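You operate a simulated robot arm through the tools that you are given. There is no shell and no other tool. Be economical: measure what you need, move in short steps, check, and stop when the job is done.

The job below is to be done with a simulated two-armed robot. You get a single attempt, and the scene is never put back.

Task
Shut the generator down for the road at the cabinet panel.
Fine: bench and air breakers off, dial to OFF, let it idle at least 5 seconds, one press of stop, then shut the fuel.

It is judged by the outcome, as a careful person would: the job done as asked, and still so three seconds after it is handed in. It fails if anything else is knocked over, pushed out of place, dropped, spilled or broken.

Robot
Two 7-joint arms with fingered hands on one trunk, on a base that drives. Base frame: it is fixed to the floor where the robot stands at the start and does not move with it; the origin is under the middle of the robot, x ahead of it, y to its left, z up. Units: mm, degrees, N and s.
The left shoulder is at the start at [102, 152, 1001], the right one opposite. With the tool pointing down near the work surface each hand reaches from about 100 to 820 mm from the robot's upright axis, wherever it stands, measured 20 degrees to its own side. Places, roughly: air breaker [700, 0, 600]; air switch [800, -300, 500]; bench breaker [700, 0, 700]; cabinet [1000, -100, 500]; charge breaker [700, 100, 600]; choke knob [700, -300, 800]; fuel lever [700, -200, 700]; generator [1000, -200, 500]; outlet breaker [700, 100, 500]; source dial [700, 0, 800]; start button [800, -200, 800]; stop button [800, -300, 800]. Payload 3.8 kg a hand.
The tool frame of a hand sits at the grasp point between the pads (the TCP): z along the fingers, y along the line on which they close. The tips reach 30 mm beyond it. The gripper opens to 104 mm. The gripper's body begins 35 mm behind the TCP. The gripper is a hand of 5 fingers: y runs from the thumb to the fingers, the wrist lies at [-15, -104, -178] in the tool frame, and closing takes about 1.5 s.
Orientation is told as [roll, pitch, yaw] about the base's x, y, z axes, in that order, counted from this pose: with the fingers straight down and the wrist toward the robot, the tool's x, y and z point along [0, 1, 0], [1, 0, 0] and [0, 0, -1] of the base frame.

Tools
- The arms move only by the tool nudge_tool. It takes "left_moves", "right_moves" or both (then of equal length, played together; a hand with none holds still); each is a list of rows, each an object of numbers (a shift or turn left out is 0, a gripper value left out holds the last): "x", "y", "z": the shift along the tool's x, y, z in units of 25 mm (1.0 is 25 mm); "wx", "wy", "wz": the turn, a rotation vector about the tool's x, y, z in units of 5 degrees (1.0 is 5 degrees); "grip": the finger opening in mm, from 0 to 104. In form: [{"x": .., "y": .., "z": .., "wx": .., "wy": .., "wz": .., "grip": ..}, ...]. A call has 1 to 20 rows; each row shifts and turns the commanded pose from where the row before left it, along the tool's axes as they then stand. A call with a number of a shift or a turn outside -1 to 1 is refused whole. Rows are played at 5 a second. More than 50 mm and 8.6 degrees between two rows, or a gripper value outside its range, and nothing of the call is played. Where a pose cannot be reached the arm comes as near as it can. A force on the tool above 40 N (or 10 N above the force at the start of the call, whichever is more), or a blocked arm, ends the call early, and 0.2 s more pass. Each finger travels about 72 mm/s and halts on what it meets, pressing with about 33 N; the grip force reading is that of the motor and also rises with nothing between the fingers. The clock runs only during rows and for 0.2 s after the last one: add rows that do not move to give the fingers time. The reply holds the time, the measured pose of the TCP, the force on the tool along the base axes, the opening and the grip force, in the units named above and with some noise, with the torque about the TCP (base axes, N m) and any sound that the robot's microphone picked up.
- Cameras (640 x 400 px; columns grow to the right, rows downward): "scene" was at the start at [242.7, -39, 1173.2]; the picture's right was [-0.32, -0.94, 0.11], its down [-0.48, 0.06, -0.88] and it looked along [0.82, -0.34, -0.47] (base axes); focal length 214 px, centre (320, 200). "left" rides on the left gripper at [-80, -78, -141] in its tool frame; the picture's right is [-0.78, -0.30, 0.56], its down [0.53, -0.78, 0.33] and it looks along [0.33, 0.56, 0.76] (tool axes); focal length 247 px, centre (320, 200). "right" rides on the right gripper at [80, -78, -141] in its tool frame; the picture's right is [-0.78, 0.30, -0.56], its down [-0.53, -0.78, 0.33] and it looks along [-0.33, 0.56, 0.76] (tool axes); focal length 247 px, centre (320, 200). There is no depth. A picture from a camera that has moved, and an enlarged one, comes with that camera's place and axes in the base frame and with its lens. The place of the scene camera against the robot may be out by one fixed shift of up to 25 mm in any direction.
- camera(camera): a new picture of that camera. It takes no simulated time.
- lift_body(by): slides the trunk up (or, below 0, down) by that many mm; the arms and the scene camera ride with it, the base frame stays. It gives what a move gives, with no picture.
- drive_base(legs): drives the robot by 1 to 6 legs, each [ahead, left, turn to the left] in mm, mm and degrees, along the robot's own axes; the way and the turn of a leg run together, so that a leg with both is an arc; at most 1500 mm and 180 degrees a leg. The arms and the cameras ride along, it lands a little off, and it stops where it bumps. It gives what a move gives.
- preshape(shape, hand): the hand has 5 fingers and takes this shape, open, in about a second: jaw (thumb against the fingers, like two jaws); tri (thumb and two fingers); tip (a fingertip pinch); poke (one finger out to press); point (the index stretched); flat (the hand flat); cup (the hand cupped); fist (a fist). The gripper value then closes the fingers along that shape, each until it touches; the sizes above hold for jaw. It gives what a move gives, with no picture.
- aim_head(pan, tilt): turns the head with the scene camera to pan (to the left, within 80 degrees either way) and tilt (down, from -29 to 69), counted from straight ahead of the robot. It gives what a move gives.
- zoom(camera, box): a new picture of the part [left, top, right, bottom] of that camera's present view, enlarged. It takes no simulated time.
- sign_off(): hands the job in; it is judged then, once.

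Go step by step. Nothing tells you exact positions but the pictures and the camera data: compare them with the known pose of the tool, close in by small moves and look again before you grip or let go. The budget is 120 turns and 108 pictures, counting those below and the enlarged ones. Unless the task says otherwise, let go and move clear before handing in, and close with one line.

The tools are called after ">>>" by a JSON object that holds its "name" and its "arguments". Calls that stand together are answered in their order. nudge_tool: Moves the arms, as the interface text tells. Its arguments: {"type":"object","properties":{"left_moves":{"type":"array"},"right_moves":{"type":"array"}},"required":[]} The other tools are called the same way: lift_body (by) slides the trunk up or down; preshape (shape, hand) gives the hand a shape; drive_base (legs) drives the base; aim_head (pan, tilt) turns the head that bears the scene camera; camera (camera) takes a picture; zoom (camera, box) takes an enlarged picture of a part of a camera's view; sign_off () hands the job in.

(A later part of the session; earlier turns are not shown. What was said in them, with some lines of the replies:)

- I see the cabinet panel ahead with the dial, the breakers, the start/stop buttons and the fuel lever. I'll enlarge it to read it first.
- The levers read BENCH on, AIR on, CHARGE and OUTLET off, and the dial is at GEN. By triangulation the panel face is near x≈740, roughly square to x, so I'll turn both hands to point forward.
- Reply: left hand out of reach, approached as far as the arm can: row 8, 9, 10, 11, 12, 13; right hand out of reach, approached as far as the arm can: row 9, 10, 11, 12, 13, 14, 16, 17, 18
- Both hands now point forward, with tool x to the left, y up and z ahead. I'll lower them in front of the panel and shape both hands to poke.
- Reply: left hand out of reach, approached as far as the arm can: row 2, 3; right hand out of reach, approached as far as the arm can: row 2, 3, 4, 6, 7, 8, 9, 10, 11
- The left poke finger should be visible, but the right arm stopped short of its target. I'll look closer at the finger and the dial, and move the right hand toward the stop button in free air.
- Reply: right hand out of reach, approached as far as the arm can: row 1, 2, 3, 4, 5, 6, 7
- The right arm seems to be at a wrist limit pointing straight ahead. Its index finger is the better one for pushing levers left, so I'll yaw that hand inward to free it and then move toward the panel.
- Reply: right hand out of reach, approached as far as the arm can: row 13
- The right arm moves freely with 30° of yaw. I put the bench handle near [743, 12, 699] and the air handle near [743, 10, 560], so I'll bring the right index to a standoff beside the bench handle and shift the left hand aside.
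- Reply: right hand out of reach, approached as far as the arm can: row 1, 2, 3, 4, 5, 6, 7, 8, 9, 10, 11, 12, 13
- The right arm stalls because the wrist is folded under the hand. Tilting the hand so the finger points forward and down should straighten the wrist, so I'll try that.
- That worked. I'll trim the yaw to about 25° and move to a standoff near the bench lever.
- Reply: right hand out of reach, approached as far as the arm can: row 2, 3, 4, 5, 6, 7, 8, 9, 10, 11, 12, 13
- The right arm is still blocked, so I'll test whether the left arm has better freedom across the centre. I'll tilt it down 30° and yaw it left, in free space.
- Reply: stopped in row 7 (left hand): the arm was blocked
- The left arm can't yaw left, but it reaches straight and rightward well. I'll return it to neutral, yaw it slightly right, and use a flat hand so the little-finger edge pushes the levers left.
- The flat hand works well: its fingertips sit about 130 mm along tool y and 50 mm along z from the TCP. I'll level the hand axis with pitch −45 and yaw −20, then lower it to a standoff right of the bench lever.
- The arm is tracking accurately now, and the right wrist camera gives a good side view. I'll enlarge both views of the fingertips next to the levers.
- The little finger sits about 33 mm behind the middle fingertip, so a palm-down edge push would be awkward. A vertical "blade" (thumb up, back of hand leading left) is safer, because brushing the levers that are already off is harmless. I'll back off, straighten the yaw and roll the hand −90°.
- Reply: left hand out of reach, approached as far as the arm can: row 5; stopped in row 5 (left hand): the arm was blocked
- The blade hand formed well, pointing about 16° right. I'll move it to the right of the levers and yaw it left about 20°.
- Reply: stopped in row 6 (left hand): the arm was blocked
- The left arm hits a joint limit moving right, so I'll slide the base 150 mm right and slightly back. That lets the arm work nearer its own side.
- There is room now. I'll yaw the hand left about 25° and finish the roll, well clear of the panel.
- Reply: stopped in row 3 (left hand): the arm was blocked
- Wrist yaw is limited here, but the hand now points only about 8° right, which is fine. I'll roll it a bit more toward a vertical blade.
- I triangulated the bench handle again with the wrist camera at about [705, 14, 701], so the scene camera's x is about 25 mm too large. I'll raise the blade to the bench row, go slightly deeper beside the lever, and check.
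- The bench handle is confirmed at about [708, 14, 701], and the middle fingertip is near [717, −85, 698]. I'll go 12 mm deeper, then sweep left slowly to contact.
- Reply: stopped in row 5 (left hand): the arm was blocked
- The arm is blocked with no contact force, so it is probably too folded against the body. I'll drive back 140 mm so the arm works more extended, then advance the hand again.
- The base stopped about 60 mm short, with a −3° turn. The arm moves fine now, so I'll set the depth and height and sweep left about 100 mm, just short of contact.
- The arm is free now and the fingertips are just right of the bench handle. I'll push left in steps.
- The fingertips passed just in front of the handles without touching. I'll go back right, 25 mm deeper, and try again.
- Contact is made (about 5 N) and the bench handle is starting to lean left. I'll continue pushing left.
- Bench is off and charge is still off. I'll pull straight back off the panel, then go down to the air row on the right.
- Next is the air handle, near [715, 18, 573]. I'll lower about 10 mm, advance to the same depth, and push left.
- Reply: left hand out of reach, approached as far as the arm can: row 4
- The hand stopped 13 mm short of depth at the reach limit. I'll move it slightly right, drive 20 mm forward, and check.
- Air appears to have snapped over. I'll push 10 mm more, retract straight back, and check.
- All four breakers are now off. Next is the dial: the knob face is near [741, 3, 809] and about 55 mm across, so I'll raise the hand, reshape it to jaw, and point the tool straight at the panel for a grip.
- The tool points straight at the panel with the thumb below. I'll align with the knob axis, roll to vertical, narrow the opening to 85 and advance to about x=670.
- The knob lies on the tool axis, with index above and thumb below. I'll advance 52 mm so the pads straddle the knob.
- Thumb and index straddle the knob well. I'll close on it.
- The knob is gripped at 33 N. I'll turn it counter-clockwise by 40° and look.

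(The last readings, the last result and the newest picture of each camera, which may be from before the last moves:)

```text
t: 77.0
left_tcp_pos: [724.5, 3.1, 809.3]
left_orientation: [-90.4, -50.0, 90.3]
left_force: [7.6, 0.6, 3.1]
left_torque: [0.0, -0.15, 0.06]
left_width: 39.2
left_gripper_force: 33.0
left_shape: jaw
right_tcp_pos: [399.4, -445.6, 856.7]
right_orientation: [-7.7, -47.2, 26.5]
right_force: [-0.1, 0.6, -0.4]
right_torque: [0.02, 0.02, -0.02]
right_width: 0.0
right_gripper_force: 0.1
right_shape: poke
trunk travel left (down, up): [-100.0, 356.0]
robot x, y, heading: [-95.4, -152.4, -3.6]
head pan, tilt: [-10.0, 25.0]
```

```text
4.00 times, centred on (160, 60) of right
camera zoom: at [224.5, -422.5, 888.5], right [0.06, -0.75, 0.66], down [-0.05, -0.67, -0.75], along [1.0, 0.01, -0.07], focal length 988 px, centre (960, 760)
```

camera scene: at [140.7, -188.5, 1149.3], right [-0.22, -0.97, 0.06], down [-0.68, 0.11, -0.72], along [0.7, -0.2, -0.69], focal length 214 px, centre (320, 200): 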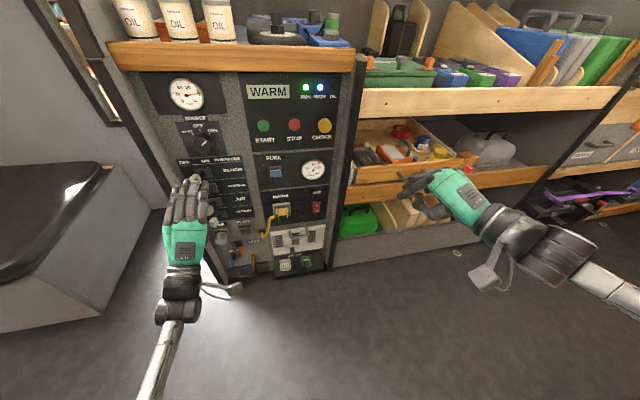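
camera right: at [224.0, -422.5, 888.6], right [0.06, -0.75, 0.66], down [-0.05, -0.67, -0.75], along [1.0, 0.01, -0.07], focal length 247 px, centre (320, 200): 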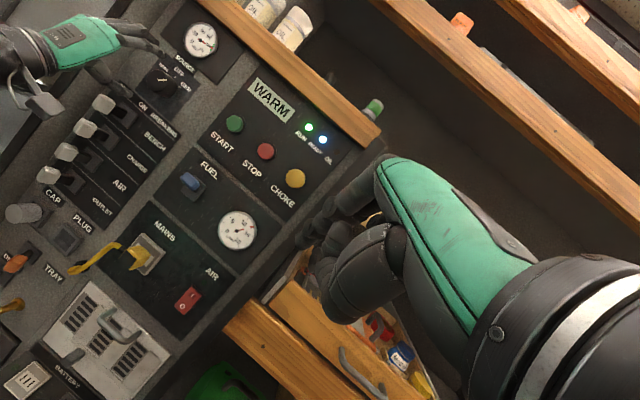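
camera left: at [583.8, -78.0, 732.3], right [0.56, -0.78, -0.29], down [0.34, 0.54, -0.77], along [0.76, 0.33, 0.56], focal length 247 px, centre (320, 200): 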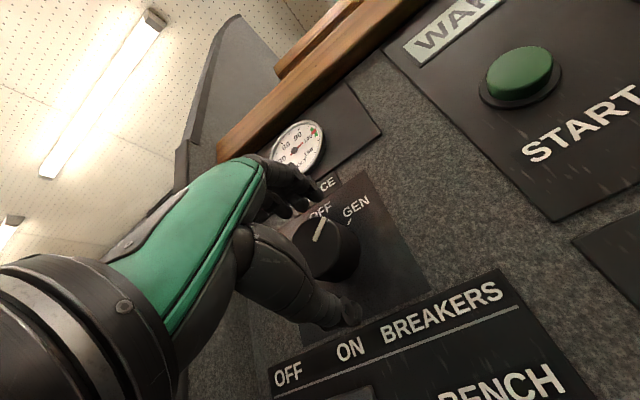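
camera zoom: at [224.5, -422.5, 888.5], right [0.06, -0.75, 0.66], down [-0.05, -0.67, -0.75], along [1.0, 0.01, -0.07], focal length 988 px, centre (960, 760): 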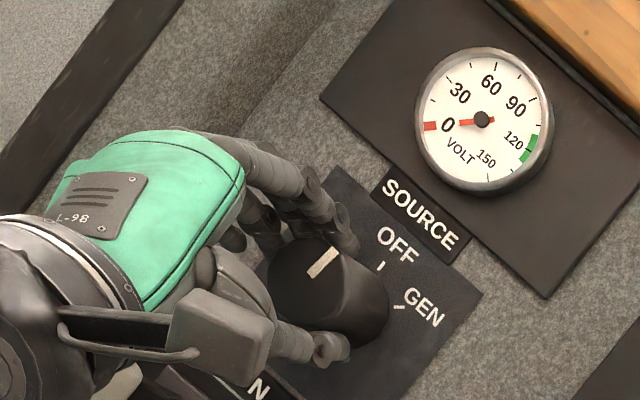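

The voltmeter dropped to 0 and the pointer stands straight up at OFF. I'll release, back straight off, and check the dial while the generator idles.

>>> {"name": "nudge_tool", "arguments": {"left_moves": [{"grip": 90}, {}, {}, {}, {}, {"z": -1}, {"z": -1}, {"z": -1}, {"z": -1}, {"z": -1}, {}]}}

>>> {"name": "zoom", "arguments": {"camera": "right", "box": [60, 0, 320, 200]}}

>>> {"name": "camera", "arguments": {"camera": "left"}}

```text
t: 79.4
left_tcp_pos: [605.2, 12.5, 828.0]
left_orientation: [-93.7, -51.5, 93.4]
left_force: [-0.1, 0.6, 0.4]
left_torque: [-0.01, 0.01, 0.03]
left_width: 89.7
left_gripper_force: 0.1
left_shape: jaw
right_tcp_pos: [400.9, -445.2, 857.0]
right_orientation: [-7.7, -47.1, 26.6]
right_force: [-0.1, 0.2, 0.1]
right_torque: [0.01, 0.02, 0.01]
right_width: 0.0
right_gripper_force: 0.0
right_shape: poke
trunk travel left (down, up): [-100.0, 356.0]
robot x, y, heading: [-97.6, -153.5, -3.5]
head pan, tilt: [-10.0, 25.0]
```

```text
2.00 times, centred on (190, 100) of right
camera zoom: at [224.4, -422.7, 888.4], right [0.06, -0.75, 0.66], down [-0.05, -0.67, -0.75], along [1.0, 0.01, -0.07], focal length 494 px, centre (580, 400)
```

zoom: 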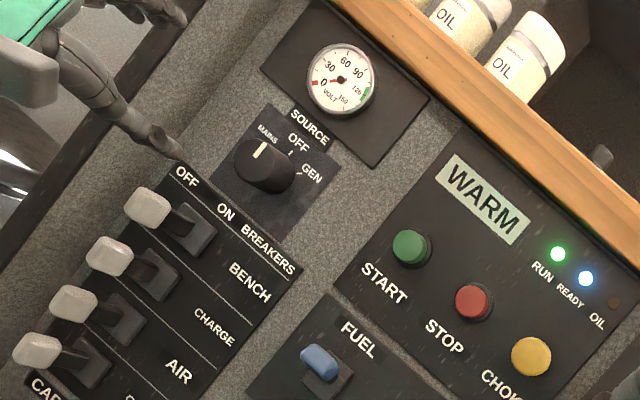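

```text
43 pictures are left
camera left: at [465.0, -100.4, 810.7], right [0.55, -0.79, 0.27], down [0.37, -0.06, -0.93], along [0.75, 0.61, 0.26], focal length 247 px, centre (320, 200)
```

left: 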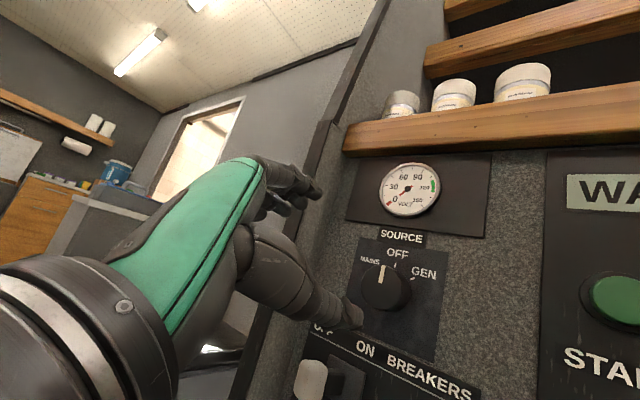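

The pointer may have shifted a little on release, so I'll enlarge it.

>>> {"name": "zoom", "arguments": {"camera": "left", "box": [340, 220, 460, 320]}}

>>> {"name": "zoom", "arguments": {"camera": "right", "box": [145, 40, 245, 110]}}

>>> {"name": "zoom", "arguments": {"camera": "scene", "box": [160, 100, 260, 180]}}

```text
4.00 times, centred on (400, 270) of left
camera zoom: at [465.0, -100.4, 810.7], right [0.55, -0.79, 0.27], down [0.37, -0.06, -0.93], along [0.75, 0.61, 0.26], focal length 988 px, centre (0, -80)
```

zoom: 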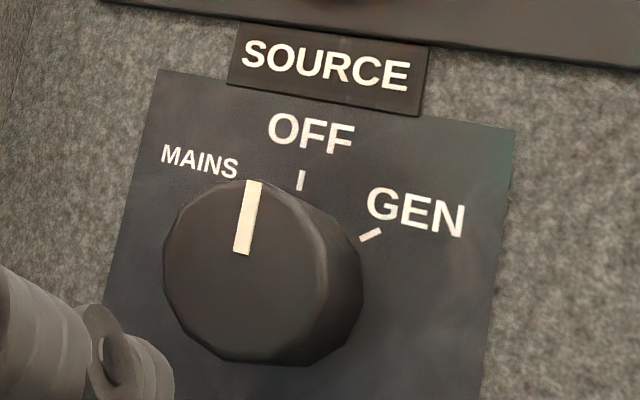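

```text
5.71 times, centred on (195, 75) of right
camera zoom: at [224.4, -422.7, 888.4], right [0.06, -0.75, 0.66], down [-0.05, -0.67, -0.75], along [1.0, 0.01, -0.07], focal length 1411 px, centre (1034, 914)
```

zoom: 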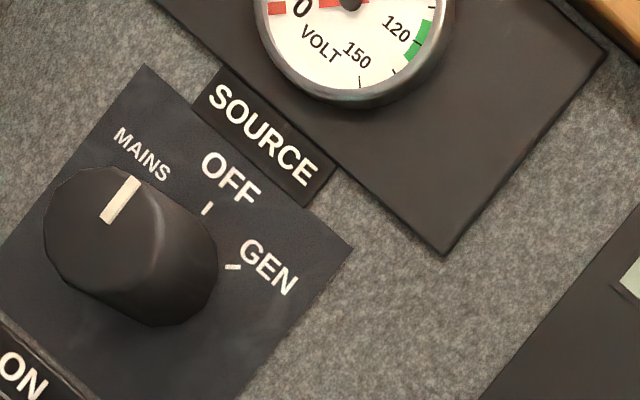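

```text
5.00 times, centred on (210, 140) of scene
camera zoom: at [141.0, -188.7, 1149.2], right [-0.22, -0.97, 0.06], down [-0.68, 0.11, -0.72], along [0.7, -0.2, -0.69], focal length 1072 px, centre (870, 500)
```

zoom: 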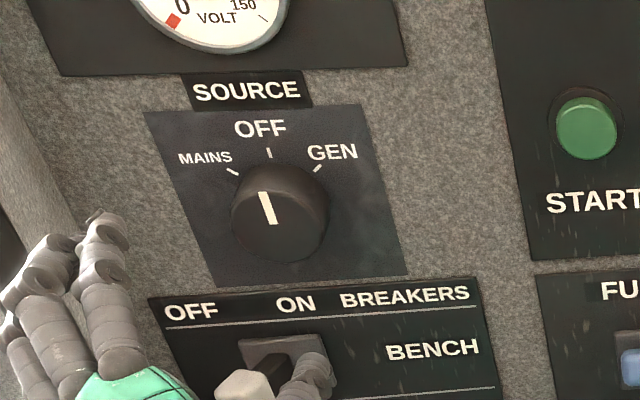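

The pointer is parallel to the OFF tick and the panel's vertical edges, so the dial is at OFF and volts read 0. The stop button is near [755, −259, 852], so I'll back off and slide the base 220 mm right for the left hand to press it with a poke finger.

>>> {"name": "nudge_tool", "arguments": {"left_moves": [{"z": -1}, {"z": -1}, {"wz": 1}, {"wz": 1}, {"wz": 1}, {"wz": 1}, {"wz": 1}, {"wz": 1}, {"wz": 1}, {"wz": 1}, {}]}}

>>> {"name": "preshape", "arguments": {"shape": "poke", "hand": "left"}}

>>> {"name": "drive_base", "arguments": {"legs": [[0, -220, 3.4]]}}

>>> {"name": "camera", "arguments": {"camera": "scene"}}

>>> {"name": "camera", "arguments": {"camera": "left"}}

```text
t: 80.0
left_tcp_pos: [584.1, 16.6, 913.7]
left_orientation: [-108.2, -51.1, 104.6]
left_force: [-0.8, -0.8, -0.1]
left_torque: [0.0, 0.0, 0.01]
left_width: 89.8
left_gripper_force: 0.0
left_shape: jaw
right_tcp_pos: [400.9, -445.0, 858.5]
right_orientation: [-7.9, -47.3, 26.5]
right_force: [0.2, -0.2, -1.2]
right_torque: [0.01, -0.01, 0.0]
right_width: 0.0
right_gripper_force: 0.1
right_shape: poke
trunk travel left (down, up): [-100.0, 356.0]
robot x, y, heading: [-99.4, -151.4, -3.8]
head pan, tilt: [-10.0, 25.0]
stopped in row 2 (left hand): the arm was blocked; the commanded pose is now the measured one
```

```text
t: 80.9
left_tcp_pos: [584.7, 17.1, 913.3]
left_orientation: [-108.1, -51.2, 104.6]
left_force: [-0.6, -0.6, 0.9]
left_torque: [0.03, -0.01, 0.01]
left_width: 0.0
left_gripper_force: 0.1
left_shape: poke
right_tcp_pos: [399.5, -444.2, 857.8]
right_orientation: [-7.8, -47.1, 26.6]
right_force: [0.9, 0.0, -0.2]
right_torque: [0.02, 0.02, 0.01]
right_width: 0.0
right_gripper_force: 0.0
right_shape: poke
trunk travel left (down, up): [-100.0, 356.0]
robot x, y, heading: [-95.7, -154.0, -3.2]
head pan, tilt: [-10.0, 25.0]
```

```text
t: 82.6
left_tcp_pos: [566.7, -166.1, 911.7]
left_orientation: [-108.1, -51.3, 108.0]
left_force: [0.5, 0.0, -0.3]
left_torque: [0.01, 0.01, 0.01]
left_width: 0.0
left_gripper_force: 0.1
left_shape: poke
right_tcp_pos: [409.0, -636.9, 856.9]
right_orientation: [-7.6, -47.2, 29.7]
right_force: [0.9, -0.5, 0.2]
right_torque: [0.0, -0.02, 0.0]
right_width: 0.0
right_gripper_force: 0.0
right_shape: poke
trunk travel left (down, up): [-100.0, 356.0]
robot x, y, heading: [-103.1, -369.7, 0.1]
head pan, tilt: [-10.0, 25.0]
```

```text
39 pictures are left
camera scene: at [135.6, -396.9, 1149.3], right [-0.16, -0.98, 0.06], down [-0.69, 0.07, -0.72], along [0.71, -0.16, -0.69], focal length 214 px, centre (320, 200)
```

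scene: 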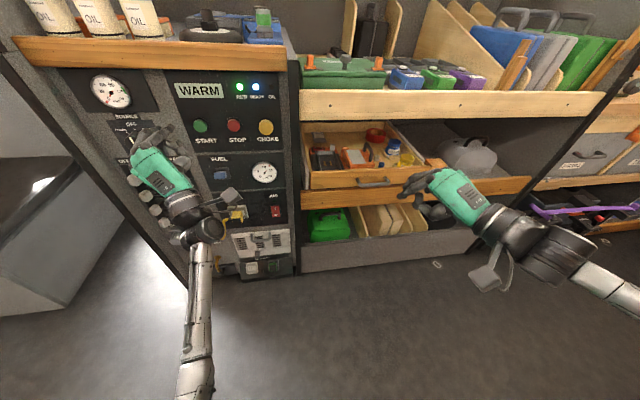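

```text
38 pictures are left
camera left: at [438.2, -286.0, 872.4], right [0.55, -0.76, 0.34], down [0.51, -0.01, -0.86], along [0.66, 0.65, 0.38], focal length 247 px, centre (320, 200)
```

left: 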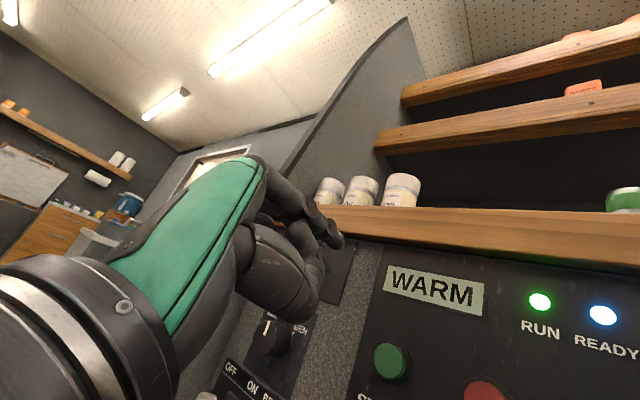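

The base is placed; the left hand is at [567, −166, 912] and rolled over. I'll level it and line it up in front of the stop button at a safe distance.

>>> {"name": "nudge_tool", "arguments": {"left_moves": [{"wx": 0.3, "wz": 0.925}, {"wx": 0.3, "wz": 0.925}, {"wx": 0.3, "wz": 0.925}, {"wx": 0.3, "wz": 0.925}, {"wx": 0.3, "wz": 0.925}, {"wx": 0.3, "wz": 0.925}, {"wx": 0.3, "wz": 0.925}, {"wx": 0.3, "wz": 0.925}, {"x": -0.82, "y": -0.68, "z": 0.3}, {"x": -0.82, "y": -0.68, "z": 0.3}, {"x": -0.82, "y": -0.68, "z": 0.3}, {"x": -0.82, "y": -0.68, "z": 0.3}, {}]}}

>>> {"name": "camera", "arguments": {"camera": "left"}}

>>> {"name": "camera", "arguments": {"camera": "scene"}}

```text
t: 85.4
left_tcp_pos: [597.9, -248.6, 845.1]
left_orientation: [110.9, -89.9, -111.1]
left_force: [0.1, -0.3, -0.6]
left_torque: [-0.01, 0.02, -0.02]
left_width: 0.0
left_gripper_force: 0.1
left_shape: poke
right_tcp_pos: [409.1, -636.3, 856.8]
right_orientation: [-7.7, -47.2, 29.9]
right_force: [0.0, 0.9, 0.3]
right_torque: [-0.02, 0.0, -0.01]
right_width: 0.0
right_gripper_force: 0.1
right_shape: poke
trunk travel left (down, up): [-100.0, 356.0]
robot x, y, heading: [-106.5, -374.0, -0.0]
head pan, tilt: [-10.0, 25.0]
```

```text
37 pictures are left
camera left: at [456.1, -329.3, 767.1], right [0.56, -0.78, -0.3], down [0.33, 0.54, -0.78], along [0.76, 0.33, 0.56], focal length 247 px, centre (320, 200)
```

left: 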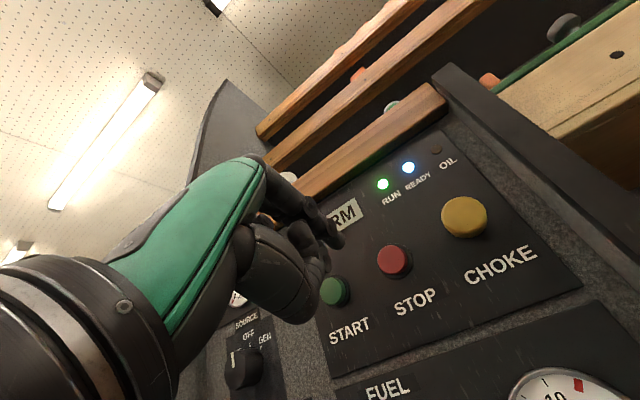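

```text
36 pictures are left
camera scene: at [135.4, -395.7, 1149.4], right [-0.16, -0.98, 0.06], down [-0.69, 0.07, -0.72], along [0.71, -0.16, -0.69], focal length 214 px, centre (320, 200)
```

scene: 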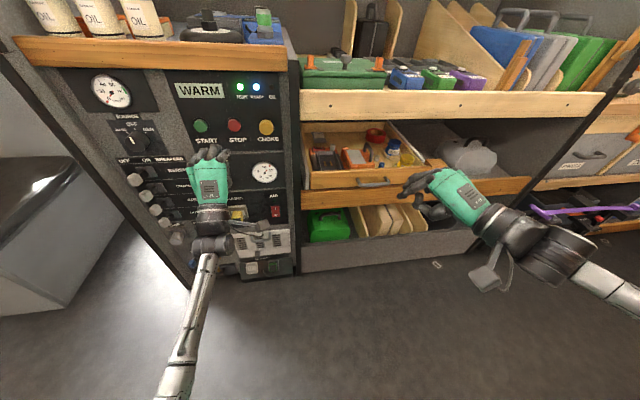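

The stop button is confirmed at about [755, −260, 850], and the index tip lines up within a few mm. I'll advance 90 mm and look again before pressing.

>>> {"name": "nudge_tool", "arguments": {"left_moves": [{"z": 0.9}, {"z": 0.9}, {"z": 0.9}, {"z": 0.7}, {}]}}

>>> {"name": "zoom", "arguments": {"camera": "left", "box": [220, 140, 420, 300]}}

>>> {"name": "zoom", "arguments": {"camera": "scene", "box": [165, 80, 305, 200]}}

>>> {"name": "camera", "arguments": {"camera": "right"}}

```text
t: 86.6
left_tcp_pos: [681.9, -246.7, 845.4]
left_orientation: [111.8, -89.9, -111.9]
left_force: [0.0, 0.5, 0.3]
left_torque: [0.03, 0.01, -0.02]
left_width: 0.0
left_gripper_force: 0.0
left_shape: poke
right_tcp_pos: [409.7, -636.2, 858.9]
right_orientation: [-7.7, -47.2, 29.8]
right_force: [0.7, -0.7, 0.1]
right_torque: [-0.01, 0.0, 0.01]
right_width: 0.2
right_gripper_force: 0.1
right_shape: poke
trunk travel left (down, up): [-100.0, 356.0]
robot x, y, heading: [-99.7, -370.5, -0.2]
head pan, tilt: [-10.0, 25.0]
```

```text
2.50 times, centred on (320, 220) of left
camera zoom: at [541.1, -326.6, 767.0], right [0.56, -0.78, -0.3], down [0.33, 0.54, -0.78], along [0.76, 0.33, 0.56], focal length 617 px, centre (320, 150)
```

zoom: 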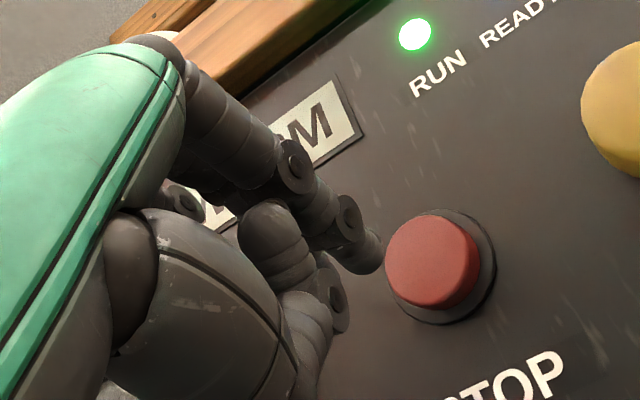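

```text
3.33 times, centred on (235, 140) of scene
camera zoom: at [135.4, -395.9, 1149.3], right [-0.16, -0.98, 0.06], down [-0.69, 0.07, -0.72], along [0.71, -0.16, -0.69], focal length 715 px, centre (603, 400)
```

zoom: 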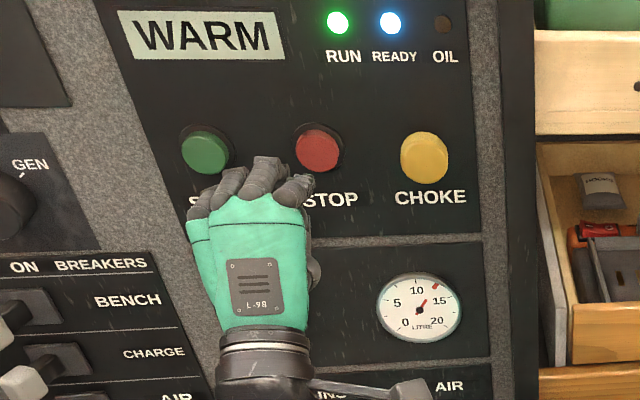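

```text
33 pictures are left
camera right: at [232.8, -624.3, 888.6], right [0.1, -0.74, 0.66], down [-0.01, -0.67, -0.75], along [0.99, 0.07, -0.07], focal length 247 px, centre (320, 200)
```

right: 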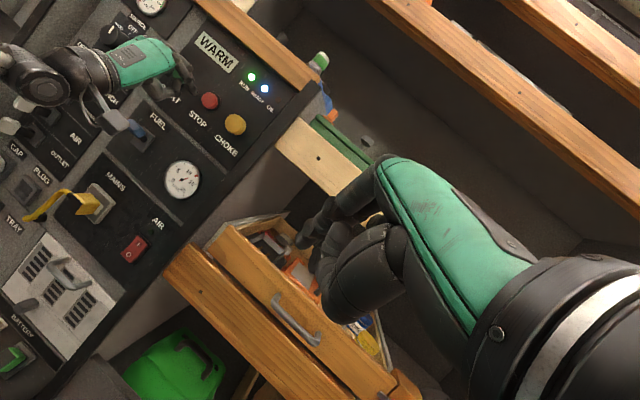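

The index tip is about 48 mm from the button, roughly 7 mm low. I'll raise it slightly, close 30 mm, and check the alignment.

>>> {"name": "nudge_tool", "arguments": {"left_moves": [{"y": 0.3, "z": 0.4}, {"z": 0.4}, {"z": 0.4}, {}]}}

>>> {"name": "zoom", "arguments": {"camera": "left", "box": [220, 140, 420, 300]}}

>>> {"name": "zoom", "arguments": {"camera": "right", "box": [110, 30, 270, 130]}}

```text
t: 87.6
left_tcp_pos: [711.5, -246.3, 852.7]
left_orientation: [112.2, -90.0, -112.1]
left_force: [-1.1, 1.1, -0.5]
left_torque: [0.02, 0.04, 0.01]
left_width: 0.0
left_gripper_force: 0.1
left_shape: poke
right_tcp_pos: [409.7, -637.0, 858.1]
right_orientation: [-7.6, -47.3, 29.7]
right_force: [0.3, -0.2, -0.4]
right_torque: [0.01, -0.01, 0.02]
right_width: 0.0
right_gripper_force: 0.0
right_shape: poke
trunk travel left (down, up): [-100.0, 356.0]
robot x, y, heading: [-101.4, -373.5, -0.1]
head pan, tilt: [-10.0, 25.0]
```

```text
2.50 times, centred on (320, 220) of left
camera zoom: at [571.1, -327.1, 774.9], right [0.56, -0.78, -0.3], down [0.33, 0.54, -0.78], along [0.76, 0.33, 0.56], focal length 617 px, centre (320, 150)
```

zoom: 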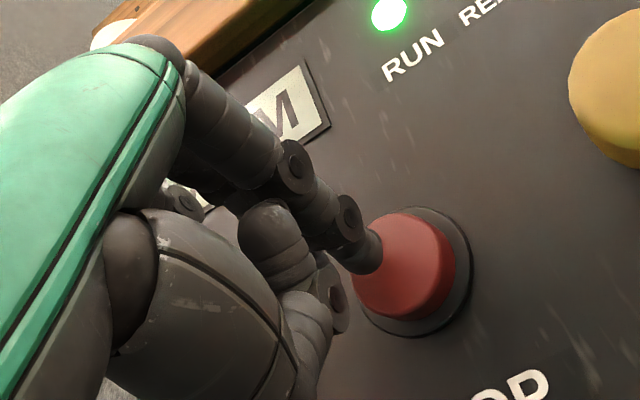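

```text
4.00 times, centred on (190, 80) of right
camera zoom: at [232.9, -624.3, 888.6], right [0.1, -0.74, 0.66], down [-0.01, -0.67, -0.75], along [0.99, 0.07, -0.07], focal length 988 px, centre (840, 680)
```

zoom: 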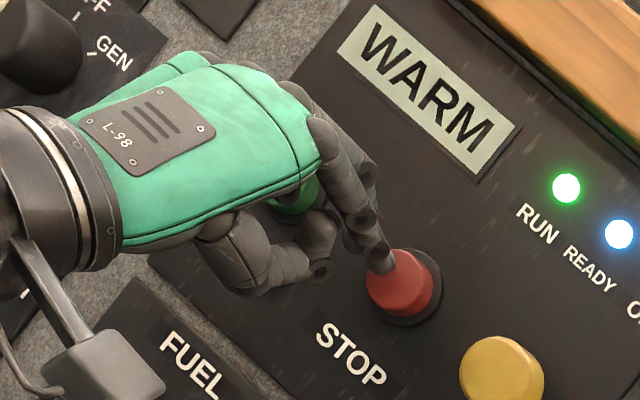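

The alignment is good, with the tip slightly up and left of the button centre. I'll shift 5 mm right and 4 mm down, and creep forward 15 mm.

>>> {"name": "nudge_tool", "arguments": {"left_moves": [{"x": -0.2, "y": -0.15}, {"z": 0.2}, {"z": 0.2}, {"z": 0.2}, {}]}}

>>> {"name": "zoom", "arguments": {"camera": "right", "box": [110, 30, 270, 130]}}

```text
t: 88.8
left_tcp_pos: [723.4, -255.4, 853.2]
left_orientation: [169.0, -89.6, -169.1]
left_force: [-27.3, -2.5, 3.0]
left_torque: [-0.04, -0.05, -0.2]
left_width: 0.2
left_gripper_force: 0.1
left_shape: poke
right_tcp_pos: [405.7, -636.8, 859.0]
right_orientation: [-7.9, -47.4, 29.9]
right_force: [0.1, -0.8, -0.1]
right_torque: [-0.02, -0.04, -0.01]
right_width: 0.0
right_gripper_force: 0.0
right_shape: poke
trunk travel left (down, up): [-100.0, 356.0]
robot x, y, heading: [-103.4, -370.9, 0.0]
head pan, tilt: [-10.0, 25.0]
heard: click
```

```text
4.00 times, centred on (190, 80) of right
camera zoom: at [229.1, -624.6, 890.0], right [0.1, -0.74, 0.66], down [0.0, -0.67, -0.75], along [0.99, 0.07, -0.07], focal length 988 px, centre (840, 680)
```

zoom: 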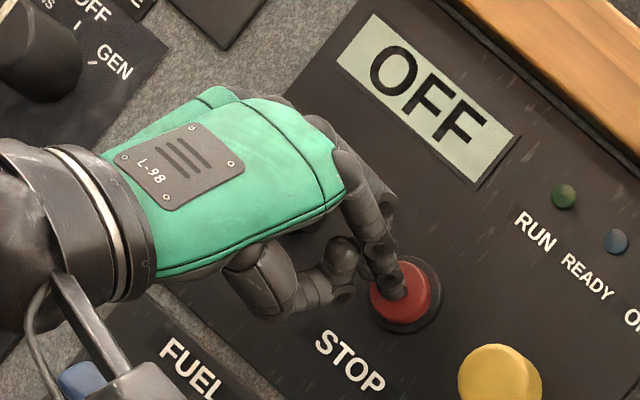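

There was a click: the display reads OFF and RUN is out. I'll retract straight back and study the fuel lever.

>>> {"name": "nudge_tool", "arguments": {"left_moves": [{"z": -0.8}, {"z": -1}, {"z": -1}, {"z": -1}, {"z": -1}, {}]}}

>>> {"name": "zoom", "arguments": {"camera": "right", "box": [60, 30, 260, 200]}}

>>> {"name": "zoom", "arguments": {"camera": "left", "box": [300, 240, 500, 400]}}

```text
t: 90.2
left_tcp_pos: [606.6, -252.1, 846.1]
left_orientation: [70.6, -89.9, -70.8]
left_force: [-1.1, 0.1, -0.3]
left_torque: [-0.02, -0.02, 0.01]
left_width: 0.0
left_gripper_force: 0.0
left_shape: poke
right_tcp_pos: [410.6, -636.4, 857.9]
right_orientation: [-7.7, -47.1, 29.9]
right_force: [0.1, -0.4, -0.3]
right_torque: [0.0, 0.01, -0.01]
right_width: 0.2
right_gripper_force: 0.1
right_shape: poke
trunk travel left (down, up): [-100.0, 356.0]
robot x, y, heading: [-98.8, -368.7, 0.1]
head pan, tilt: [-10.0, 25.0]
```

```text
2.35 times, centred on (160, 115) of right
camera zoom: at [233.1, -624.4, 888.4], right [0.1, -0.74, 0.66], down [-0.01, -0.67, -0.75], along [0.99, 0.07, -0.07], focal length 581 px, centre (696, 400)
```

zoom: 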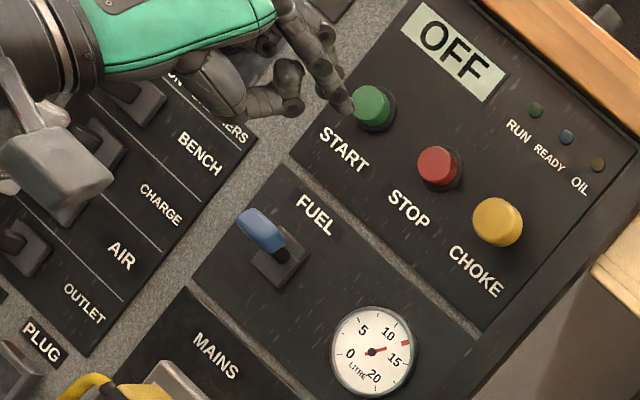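

```text
2.50 times, centred on (400, 320) of left
camera zoom: at [464.9, -332.4, 768.8], right [0.56, -0.78, -0.3], down [0.33, 0.54, -0.78], along [0.76, 0.33, 0.56], focal length 617 px, centre (120, -100)
```

zoom: 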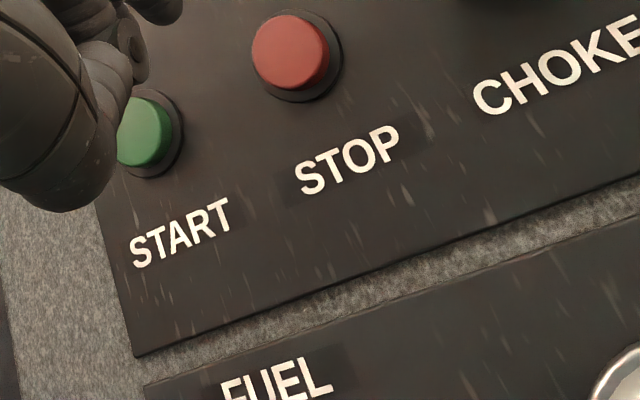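

The fuel lever tab is near [720, −190, 704], standing about 30 mm above its slot centre, so open is up and shut is down. I'll use a flat palm-down hand to press it down from above: pitch to −45, move to a standoff, then flatten.

>>> {"name": "nudge_tool", "arguments": {"left_moves": [{"z": -0.8}, {"wx": 1}, {"wx": 1}, {"wx": 1}, {"wx": 1}, {"wx": 1}, {"wx": 1}, {"wx": 1}, {"wx": 1}, {"wx": 1}, {"x": 0.447, "y": -0.85, "z": 0.53}, {"x": 0.447, "y": -0.85, "z": 0.53}, {"x": 0.447, "y": -0.85, "z": 0.53}, {"x": 0.447, "y": -0.85, "z": 0.53}, {"x": 0.447, "y": -0.85, "z": 0.53}, {"x": 0.447, "y": -0.85, "z": 0.53}, {}]}}

>>> {"name": "preshape", "arguments": {"shape": "flat", "hand": "left"}}

>>> {"name": "camera", "arguments": {"camera": "left"}}

>>> {"name": "zoom", "arguments": {"camera": "right", "box": [60, 30, 260, 200]}}

```text
t: 93.8
left_tcp_pos: [555.3, -188.3, 708.8]
left_orientation: [-0.6, -45.4, 0.2]
left_force: [0.3, 0.3, 0.5]
left_torque: [-0.02, 0.02, 0.02]
left_width: 0.0
left_gripper_force: 0.0
left_shape: poke
right_tcp_pos: [408.9, -636.8, 859.9]
right_orientation: [-7.7, -47.3, 29.9]
right_force: [-0.6, 0.2, 0.1]
right_torque: [0.0, -0.02, -0.03]
right_width: 0.0
right_gripper_force: 0.1
right_shape: poke
trunk travel left (down, up): [-100.0, 356.0]
robot x, y, heading: [-100.5, -376.8, 0.1]
head pan, tilt: [-10.0, 25.0]
```

```text
t: 94.7
left_tcp_pos: [554.3, -187.0, 707.1]
left_orientation: [-0.5, -45.3, 0.3]
left_force: [0.8, 0.8, -1.0]
left_torque: [0.04, -0.02, 0.0]
left_width: 0.0
left_gripper_force: 0.1
left_shape: flat
right_tcp_pos: [409.8, -635.9, 858.1]
right_orientation: [-7.7, -47.3, 29.9]
right_force: [0.2, 1.1, 0.5]
right_torque: [0.02, -0.01, 0.01]
right_width: 0.1
right_gripper_force: 0.0
right_shape: poke
trunk travel left (down, up): [-100.0, 356.0]
robot x, y, heading: [-97.0, -372.5, -0.0]
head pan, tilt: [-10.0, 25.0]
```

```text
27 pictures are left
camera left: at [399.2, -268.1, 752.2], right [0.19, -0.78, -0.6], down [-0.31, 0.53, -0.79], along [0.93, 0.33, -0.14], focal length 247 px, centre (320, 200)
```

left: 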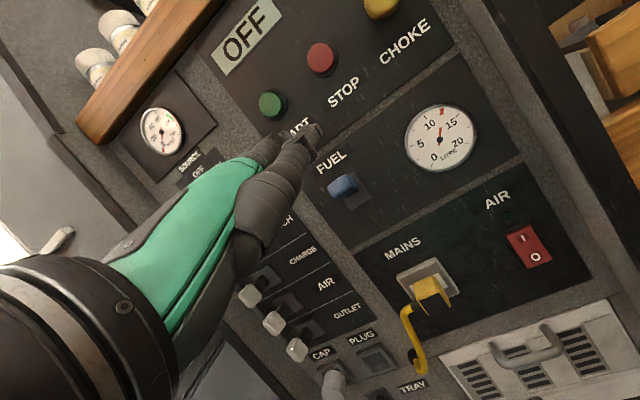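

```text
2.35 times, centred on (160, 115) of right
camera zoom: at [232.7, -624.3, 889.5], right [0.1, -0.74, 0.66], down [-0.01, -0.67, -0.75], along [0.99, 0.07, -0.07], focal length 581 px, centre (696, 400)
```

zoom: 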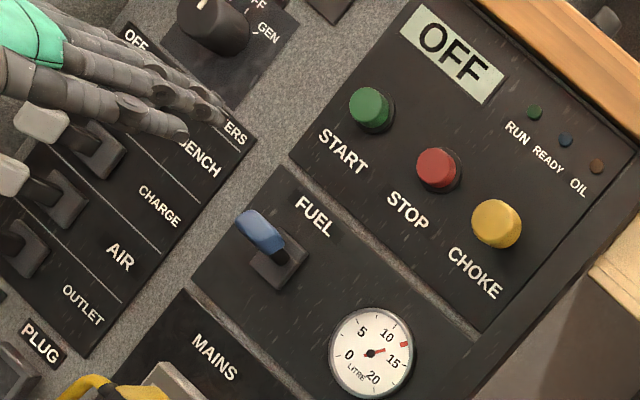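

The fuel tab is confirmed at [720, −192, 703], and the fingers are about 70 mm above it and 70 mm short. I'll advance 66 mm, lower 30 mm, and look.

>>> {"name": "nudge_tool", "arguments": {"left_moves": [{"y": 0.62, "z": 0.62}, {"y": 0.62, "z": 0.62}, {"y": 0.62, "z": 0.62}, {"y": -0.42, "z": 0.42}, {"y": -0.42, "z": 0.42}, {}]}}

>>> {"name": "zoom", "arguments": {"camera": "right", "box": [60, 30, 260, 200]}}

>>> {"name": "zoom", "arguments": {"camera": "left", "box": [220, 80, 420, 240]}}

```text
t: 96.1
left_tcp_pos: [619.4, -184.4, 672.7]
left_orientation: [0.2, -45.0, -0.2]
left_force: [-0.4, 0.7, 0.2]
left_torque: [0.02, 0.0, 0.02]
left_width: 0.0
left_gripper_force: 0.2
left_shape: flat
right_tcp_pos: [410.8, -636.5, 857.4]
right_orientation: [-7.7, -47.1, 29.7]
right_force: [-0.1, 0.1, 0.3]
right_torque: [-0.01, -0.04, 0.02]
right_width: 0.1
right_gripper_force: 0.0
right_shape: poke
trunk travel left (down, up): [-100.0, 356.0]
robot x, y, heading: [-108.5, -374.8, -0.2]
head pan, tilt: [-10.0, 25.0]
```

```text
2.35 times, centred on (160, 115) of right
camera zoom: at [232.9, -624.3, 888.5], right [0.1, -0.74, 0.66], down [-0.01, -0.67, -0.75], along [0.99, 0.07, -0.07], focal length 581 px, centre (696, 400)
```

zoom: 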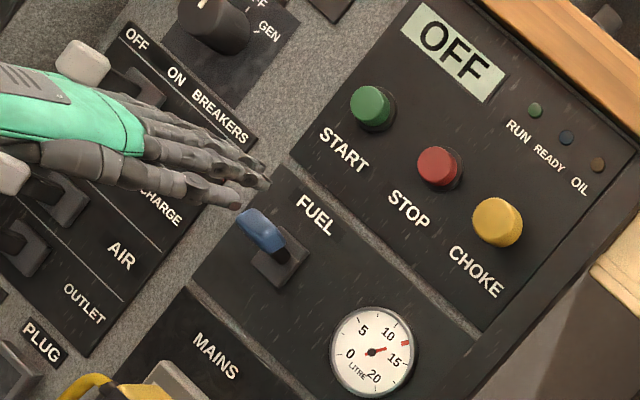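

```text
2.50 times, centred on (320, 160) of left
camera zoom: at [463.9, -264.6, 717.8], right [0.18, -0.78, -0.6], down [-0.31, 0.54, -0.78], along [0.93, 0.33, -0.14], focal length 617 px, centre (320, 300)
```

zoom: 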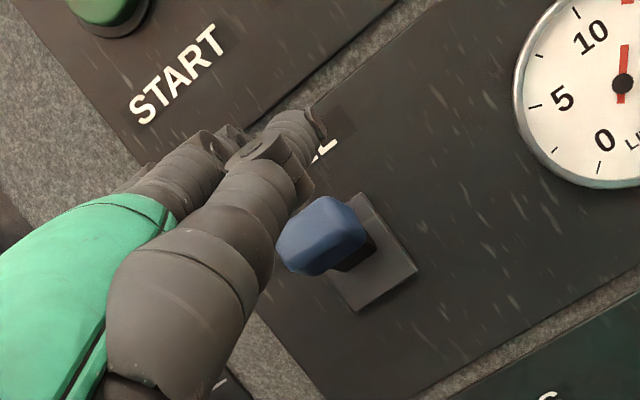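

The fingers are right above the tab. I'll lower in 10 mm steps.

>>> {"name": "nudge_tool", "arguments": {"left_moves": [{"y": -0.3, "z": 0.3}, {"y": -0.3, "z": 0.3}, {"y": -0.3, "z": 0.3}, {"y": -0.3, "z": 0.3}, {}]}}

>>> {"name": "zoom", "arguments": {"camera": "right", "box": [60, 30, 260, 200]}}

>>> {"name": "zoom", "arguments": {"camera": "left", "box": [220, 80, 420, 240]}}

```text
t: 97.3
left_tcp_pos: [618.8, -184.1, 631.4]
left_orientation: [0.1, -45.0, -0.2]
left_force: [0.3, -0.2, -1.0]
left_torque: [0.0, 0.0, 0.03]
left_width: 0.0
left_gripper_force: 0.1
left_shape: flat
right_tcp_pos: [410.1, -638.1, 857.0]
right_orientation: [-7.6, -47.2, 29.8]
right_force: [0.3, 0.9, 0.4]
right_torque: [0.03, 0.0, 0.03]
right_width: 0.0
right_gripper_force: 0.0
right_shape: poke
trunk travel left (down, up): [-100.0, 356.0]
robot x, y, heading: [-104.2, -377.7, -0.1]
head pan, tilt: [-10.0, 25.0]
```

```text
2.35 times, centred on (160, 115) of right
camera zoom: at [232.9, -624.4, 888.6], right [0.1, -0.74, 0.66], down [-0.01, -0.67, -0.75], along [0.99, 0.07, -0.07], focal length 581 px, centre (696, 400)
```

zoom: 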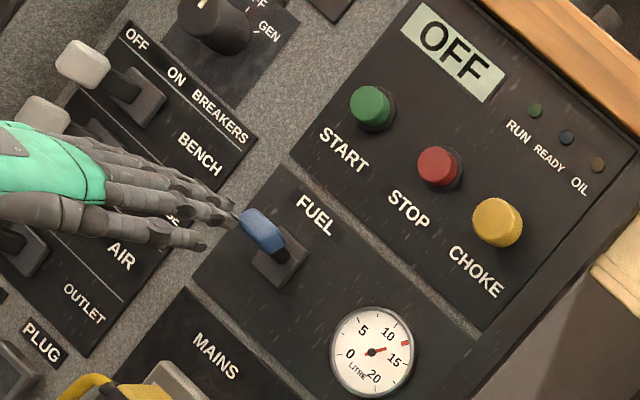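

```text
2.50 times, centred on (320, 160) of left
camera zoom: at [462.9, -264.5, 675.3], right [0.18, -0.78, -0.6], down [-0.31, 0.54, -0.78], along [0.93, 0.33, -0.14], focal length 617 px, centre (320, 300)
```

zoom: 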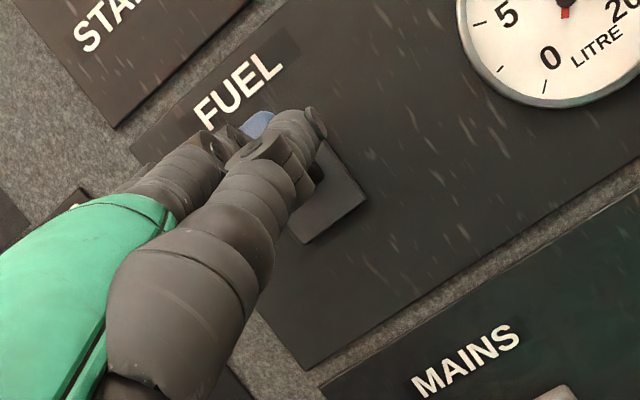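

The fingers passed just in front of the tab without touching. I'll raise back, go 28 mm deeper, and lower again.

>>> {"name": "nudge_tool", "arguments": {"left_moves": [{"y": 0.6, "z": -0.6}, {"y": 0.6, "z": -0.6}, {"y": 0.1, "z": -0.1}, {"y": 0.4, "z": 0.4}, {"y": 0.4, "z": 0.4}, {}]}}

>>> {"name": "zoom", "arguments": {"camera": "right", "box": [60, 30, 260, 200]}}

>>> {"name": "nudge_tool", "arguments": {"left_moves": [{"y": -0.3, "z": 0.3}, {"y": -0.3, "z": 0.3}, {"y": -0.3, "z": 0.3}, {}]}}

>>> {"name": "zoom", "arguments": {"camera": "right", "box": [60, 30, 260, 200]}}

```text
t: 98.7
left_tcp_pos: [646.5, -184.4, 674.4]
left_orientation: [0.2, -45.0, -0.2]
left_force: [-0.1, -0.4, -0.1]
left_torque: [0.0, 0.0, 0.0]
left_width: 0.1
left_gripper_force: 0.1
left_shape: flat
right_tcp_pos: [409.8, -636.8, 857.7]
right_orientation: [-7.7, -47.3, 29.8]
right_force: [-0.7, 0.5, 0.3]
right_torque: [0.03, -0.01, -0.02]
right_width: 0.0
right_gripper_force: 0.2
right_shape: poke
trunk travel left (down, up): [-100.0, 356.0]
robot x, y, heading: [-100.1, -372.7, 0.0]
head pan, tilt: [-10.0, 25.0]
```

```text
2.35 times, centred on (160, 115) of right
camera zoom: at [232.8, -624.3, 888.6], right [0.1, -0.74, 0.66], down [-0.01, -0.67, -0.75], along [0.99, 0.07, -0.07], focal length 581 px, centre (696, 400)
```

zoom: 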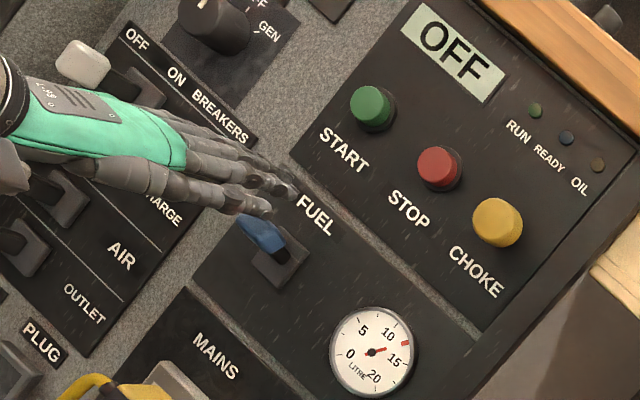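

```text
t: 99.7
left_tcp_pos: [646.2, -184.6, 645.0]
left_orientation: [0.2, -45.2, -0.1]
left_force: [-2.1, -0.9, 1.7]
left_torque: [-0.01, -0.19, -0.01]
left_width: 0.1
left_gripper_force: 0.1
left_shape: flat
right_tcp_pos: [409.9, -635.8, 857.8]
right_orientation: [-7.8, -47.3, 29.8]
right_force: [0.0, -0.6, -0.2]
right_torque: [0.01, 0.01, 0.01]
right_width: 0.0
right_gripper_force: 0.1
right_shape: poke
trunk travel left (down, up): [-100.0, 356.0]
robot x, y, heading: [-102.6, -370.1, -0.0]
head pan, tilt: [-10.0, 25.0]
```

```text
2.35 times, centred on (160, 115) of right
camera zoom: at [232.6, -624.4, 888.7], right [0.1, -0.74, 0.66], down [-0.01, -0.67, -0.75], along [0.99, 0.07, -0.07], focal length 581 px, centre (696, 400)
```

zoom: 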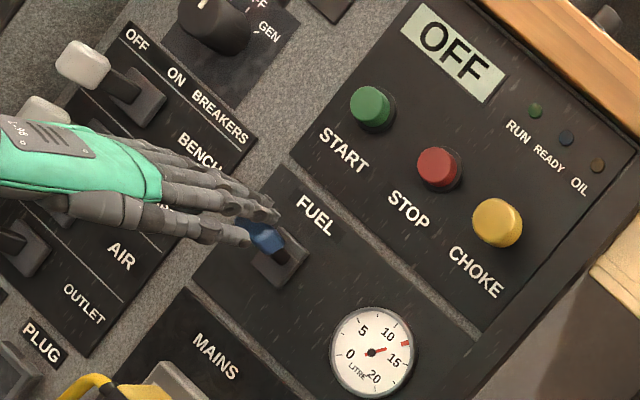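

Contact is made and the tab is starting to move down. I'll continue lowering.

>>> {"name": "nudge_tool", "arguments": {"left_moves": [{"y": -0.3, "z": 0.3}, {"y": -0.3, "z": 0.3}, {"y": -0.3, "z": 0.3}, {"y": -0.3, "z": 0.3}, {}]}}

>>> {"name": "zoom", "arguments": {"camera": "right", "box": [60, 30, 260, 200]}}

>>> {"name": "zoom", "arguments": {"camera": "left", "box": [220, 80, 420, 240]}}

```text
t: 100.9
left_tcp_pos: [647.1, -185.3, 601.1]
left_orientation: [0.1, -45.0, -0.1]
left_force: [0.1, 0.5, 0.0]
left_torque: [0.02, -0.11, -0.03]
left_width: 0.1
left_gripper_force: 0.1
left_shape: flat
right_tcp_pos: [410.1, -637.5, 858.2]
right_orientation: [-7.7, -47.2, 29.8]
right_force: [0.2, -0.2, 0.6]
right_torque: [-0.03, -0.03, 0.02]
right_width: 0.0
right_gripper_force: 0.2
right_shape: poke
trunk travel left (down, up): [-100.0, 356.0]
robot x, y, heading: [-104.6, -370.1, 0.3]
head pan, tilt: [-10.0, 25.0]
```

```text
2.35 times, centred on (160, 115) of right
camera zoom: at [232.7, -624.4, 888.6], right [0.1, -0.74, 0.66], down [-0.01, -0.67, -0.75], along [0.99, 0.07, -0.07], focal length 581 px, centre (696, 400)
```

zoom: 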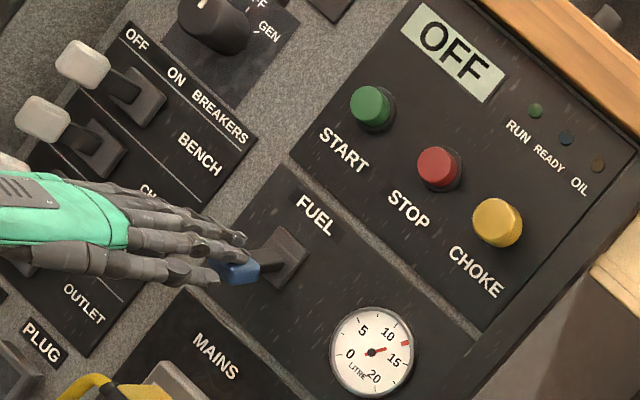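

```text
2.50 times, centred on (320, 160) of left
camera zoom: at [492.2, -265.9, 646.6], right [0.18, -0.78, -0.6], down [-0.31, 0.54, -0.78], along [0.93, 0.33, -0.14], focal length 617 px, centre (320, 300)
```

zoom: 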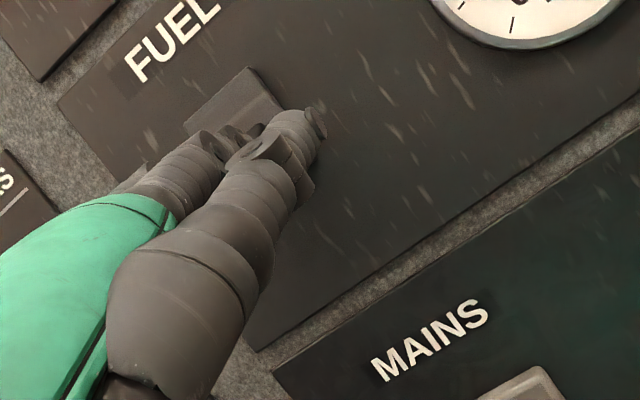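

The fuel lever has flipped down. I'll nudge it slightly more, then withdraw straight back.

>>> {"name": "nudge_tool", "arguments": {"left_moves": [{"y": -0.25, "z": 0.25}, {}, {"y": -0.7, "z": -0.7}, {"y": -0.7, "z": -0.7}, {"y": -0.7, "z": -0.7}, {"y": -0.7, "z": -0.7}, {}]}}

>>> {"name": "camera", "arguments": {"camera": "scene"}}

>>> {"name": "zoom", "arguments": {"camera": "right", "box": [0, 0, 320, 200]}}

>>> {"name": "zoom", "arguments": {"camera": "scene", "box": [80, 70, 300, 270]}}

```text
t: 102.5
left_tcp_pos: [554.5, -186.4, 604.1]
left_orientation: [-0.1, -45.9, 0.0]
left_force: [0.7, 0.2, 0.7]
left_torque: [0.02, -0.03, -0.01]
left_width: 0.3
left_gripper_force: 0.1
left_shape: flat
right_tcp_pos: [409.4, -636.7, 859.2]
right_orientation: [-7.8, -47.3, 29.9]
right_force: [0.3, 0.4, 0.5]
right_torque: [-0.02, -0.01, 0.02]
right_width: 0.0
right_gripper_force: 0.1
right_shape: poke
trunk travel left (down, up): [-100.0, 356.0]
robot x, y, heading: [-104.9, -375.1, -0.0]
head pan, tilt: [-10.0, 25.0]
```

```text
17 pictures are left
camera scene: at [135.2, -395.9, 1150.9], right [-0.16, -0.98, 0.06], down [-0.69, 0.07, -0.72], along [0.71, -0.16, -0.69], focal length 214 px, centre (320, 200)
```

scene: 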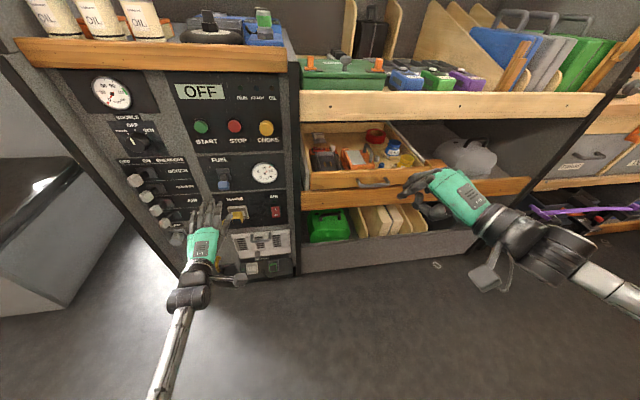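

```text
2.00 times, centred on (160, 100) of right
camera zoom: at [233.0, -624.3, 890.4], right [0.1, -0.74, 0.66], down [-0.01, -0.67, -0.75], along [0.99, 0.07, -0.07], focal length 494 px, centre (640, 400)
```

zoom: 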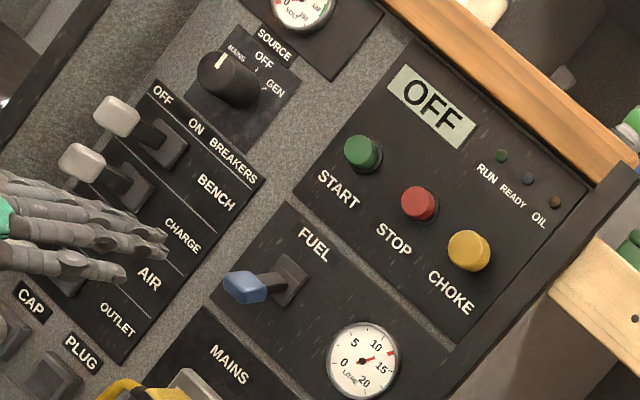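

```text
2.00 times, centred on (190, 170) of scene
camera zoom: at [135.2, -395.9, 1150.9], right [-0.16, -0.98, 0.06], down [-0.69, 0.07, -0.72], along [0.71, -0.16, -0.69], focal length 429 px, centre (580, 260)
```

zoom: 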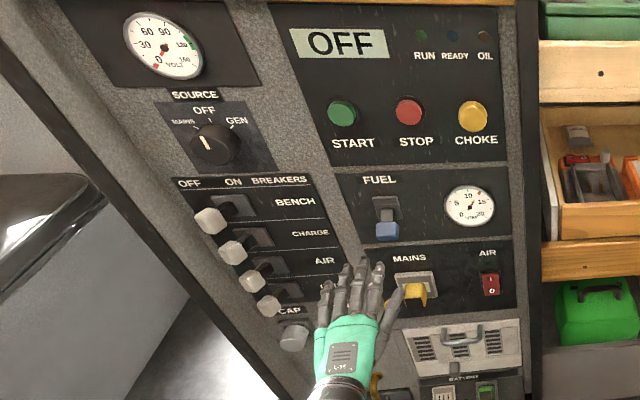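

Fuel is down, the display reads OFF, and all breakers are off. I'll make one last check of the dial pointer with the hand a bit further back.

>>> {"name": "nudge_tool", "arguments": {"left_moves": [{"y": -0.7, "z": -0.7}, {"y": -0.7, "z": -0.7}, {}]}}

>>> {"name": "zoom", "arguments": {"camera": "scene", "box": [100, 100, 200, 180]}}

>>> {"name": "zoom", "arguments": {"camera": "scene", "box": [110, 150, 240, 260]}}

```text
t: 103.5
left_tcp_pos: [523.4, -187.0, 628.2]
left_orientation: [-0.4, -48.8, 0.3]
left_force: [0.3, -0.4, 0.2]
left_torque: [-0.01, -0.03, -0.01]
left_width: 0.1
left_gripper_force: 0.0
left_shape: flat
right_tcp_pos: [409.6, -637.3, 858.2]
right_orientation: [-7.8, -47.4, 29.9]
right_force: [-0.4, -0.6, -1.6]
right_torque: [0.01, 0.01, 0.01]
right_width: 0.2
right_gripper_force: 0.0
right_shape: poke
trunk travel left (down, up): [-100.0, 356.0]
robot x, y, heading: [-103.8, -368.7, -0.1]
head pan, tilt: [-10.0, 25.0]
stopped in row 3 (left hand): the arm was blocked; the commanded pose is now the measured one
```

```text
5.00 times, centred on (150, 140) of scene
camera zoom: at [134.9, -395.9, 1150.1], right [-0.16, -0.98, 0.06], down [-0.69, 0.07, -0.72], along [0.71, -0.16, -0.69], focal length 1072 px, centre (1170, 500)
```

zoom: 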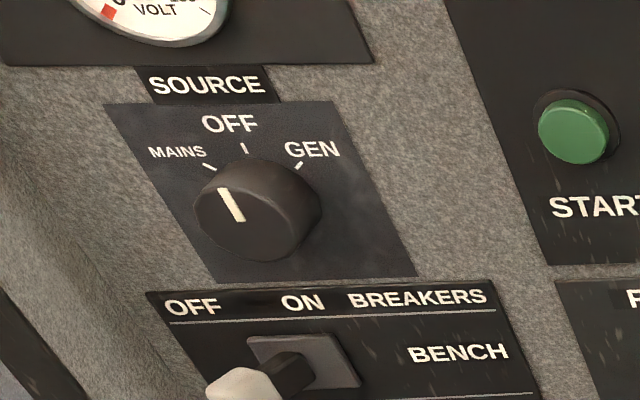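

```text
3.64 times, centred on (175, 205) of scene
camera zoom: at [134.9, -395.9, 1150.1], right [-0.16, -0.98, 0.06], down [-0.69, 0.07, -0.72], along [0.71, -0.16, -0.69], focal length 780 px, centre (847, 182)
```

zoom: 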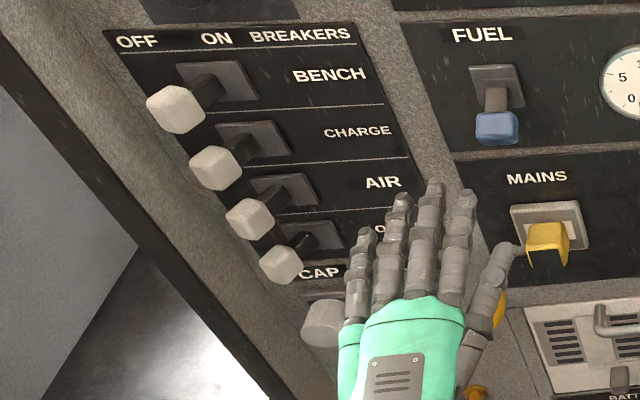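

The pointer is parallel to the plate's vertical edges, so the dial is at OFF. Bench and air are off, the generator is stopped, fuel is shut, and both hands are clear, so I'm handing in.

>>> {"name": "sign_off", "arguments": {}}

```text
The job is handed in.
```

The generator is shut down for the road: bench and air breakers off, dial at OFF, about 11 seconds of idle, one press of stop, and the fuel lever shut.
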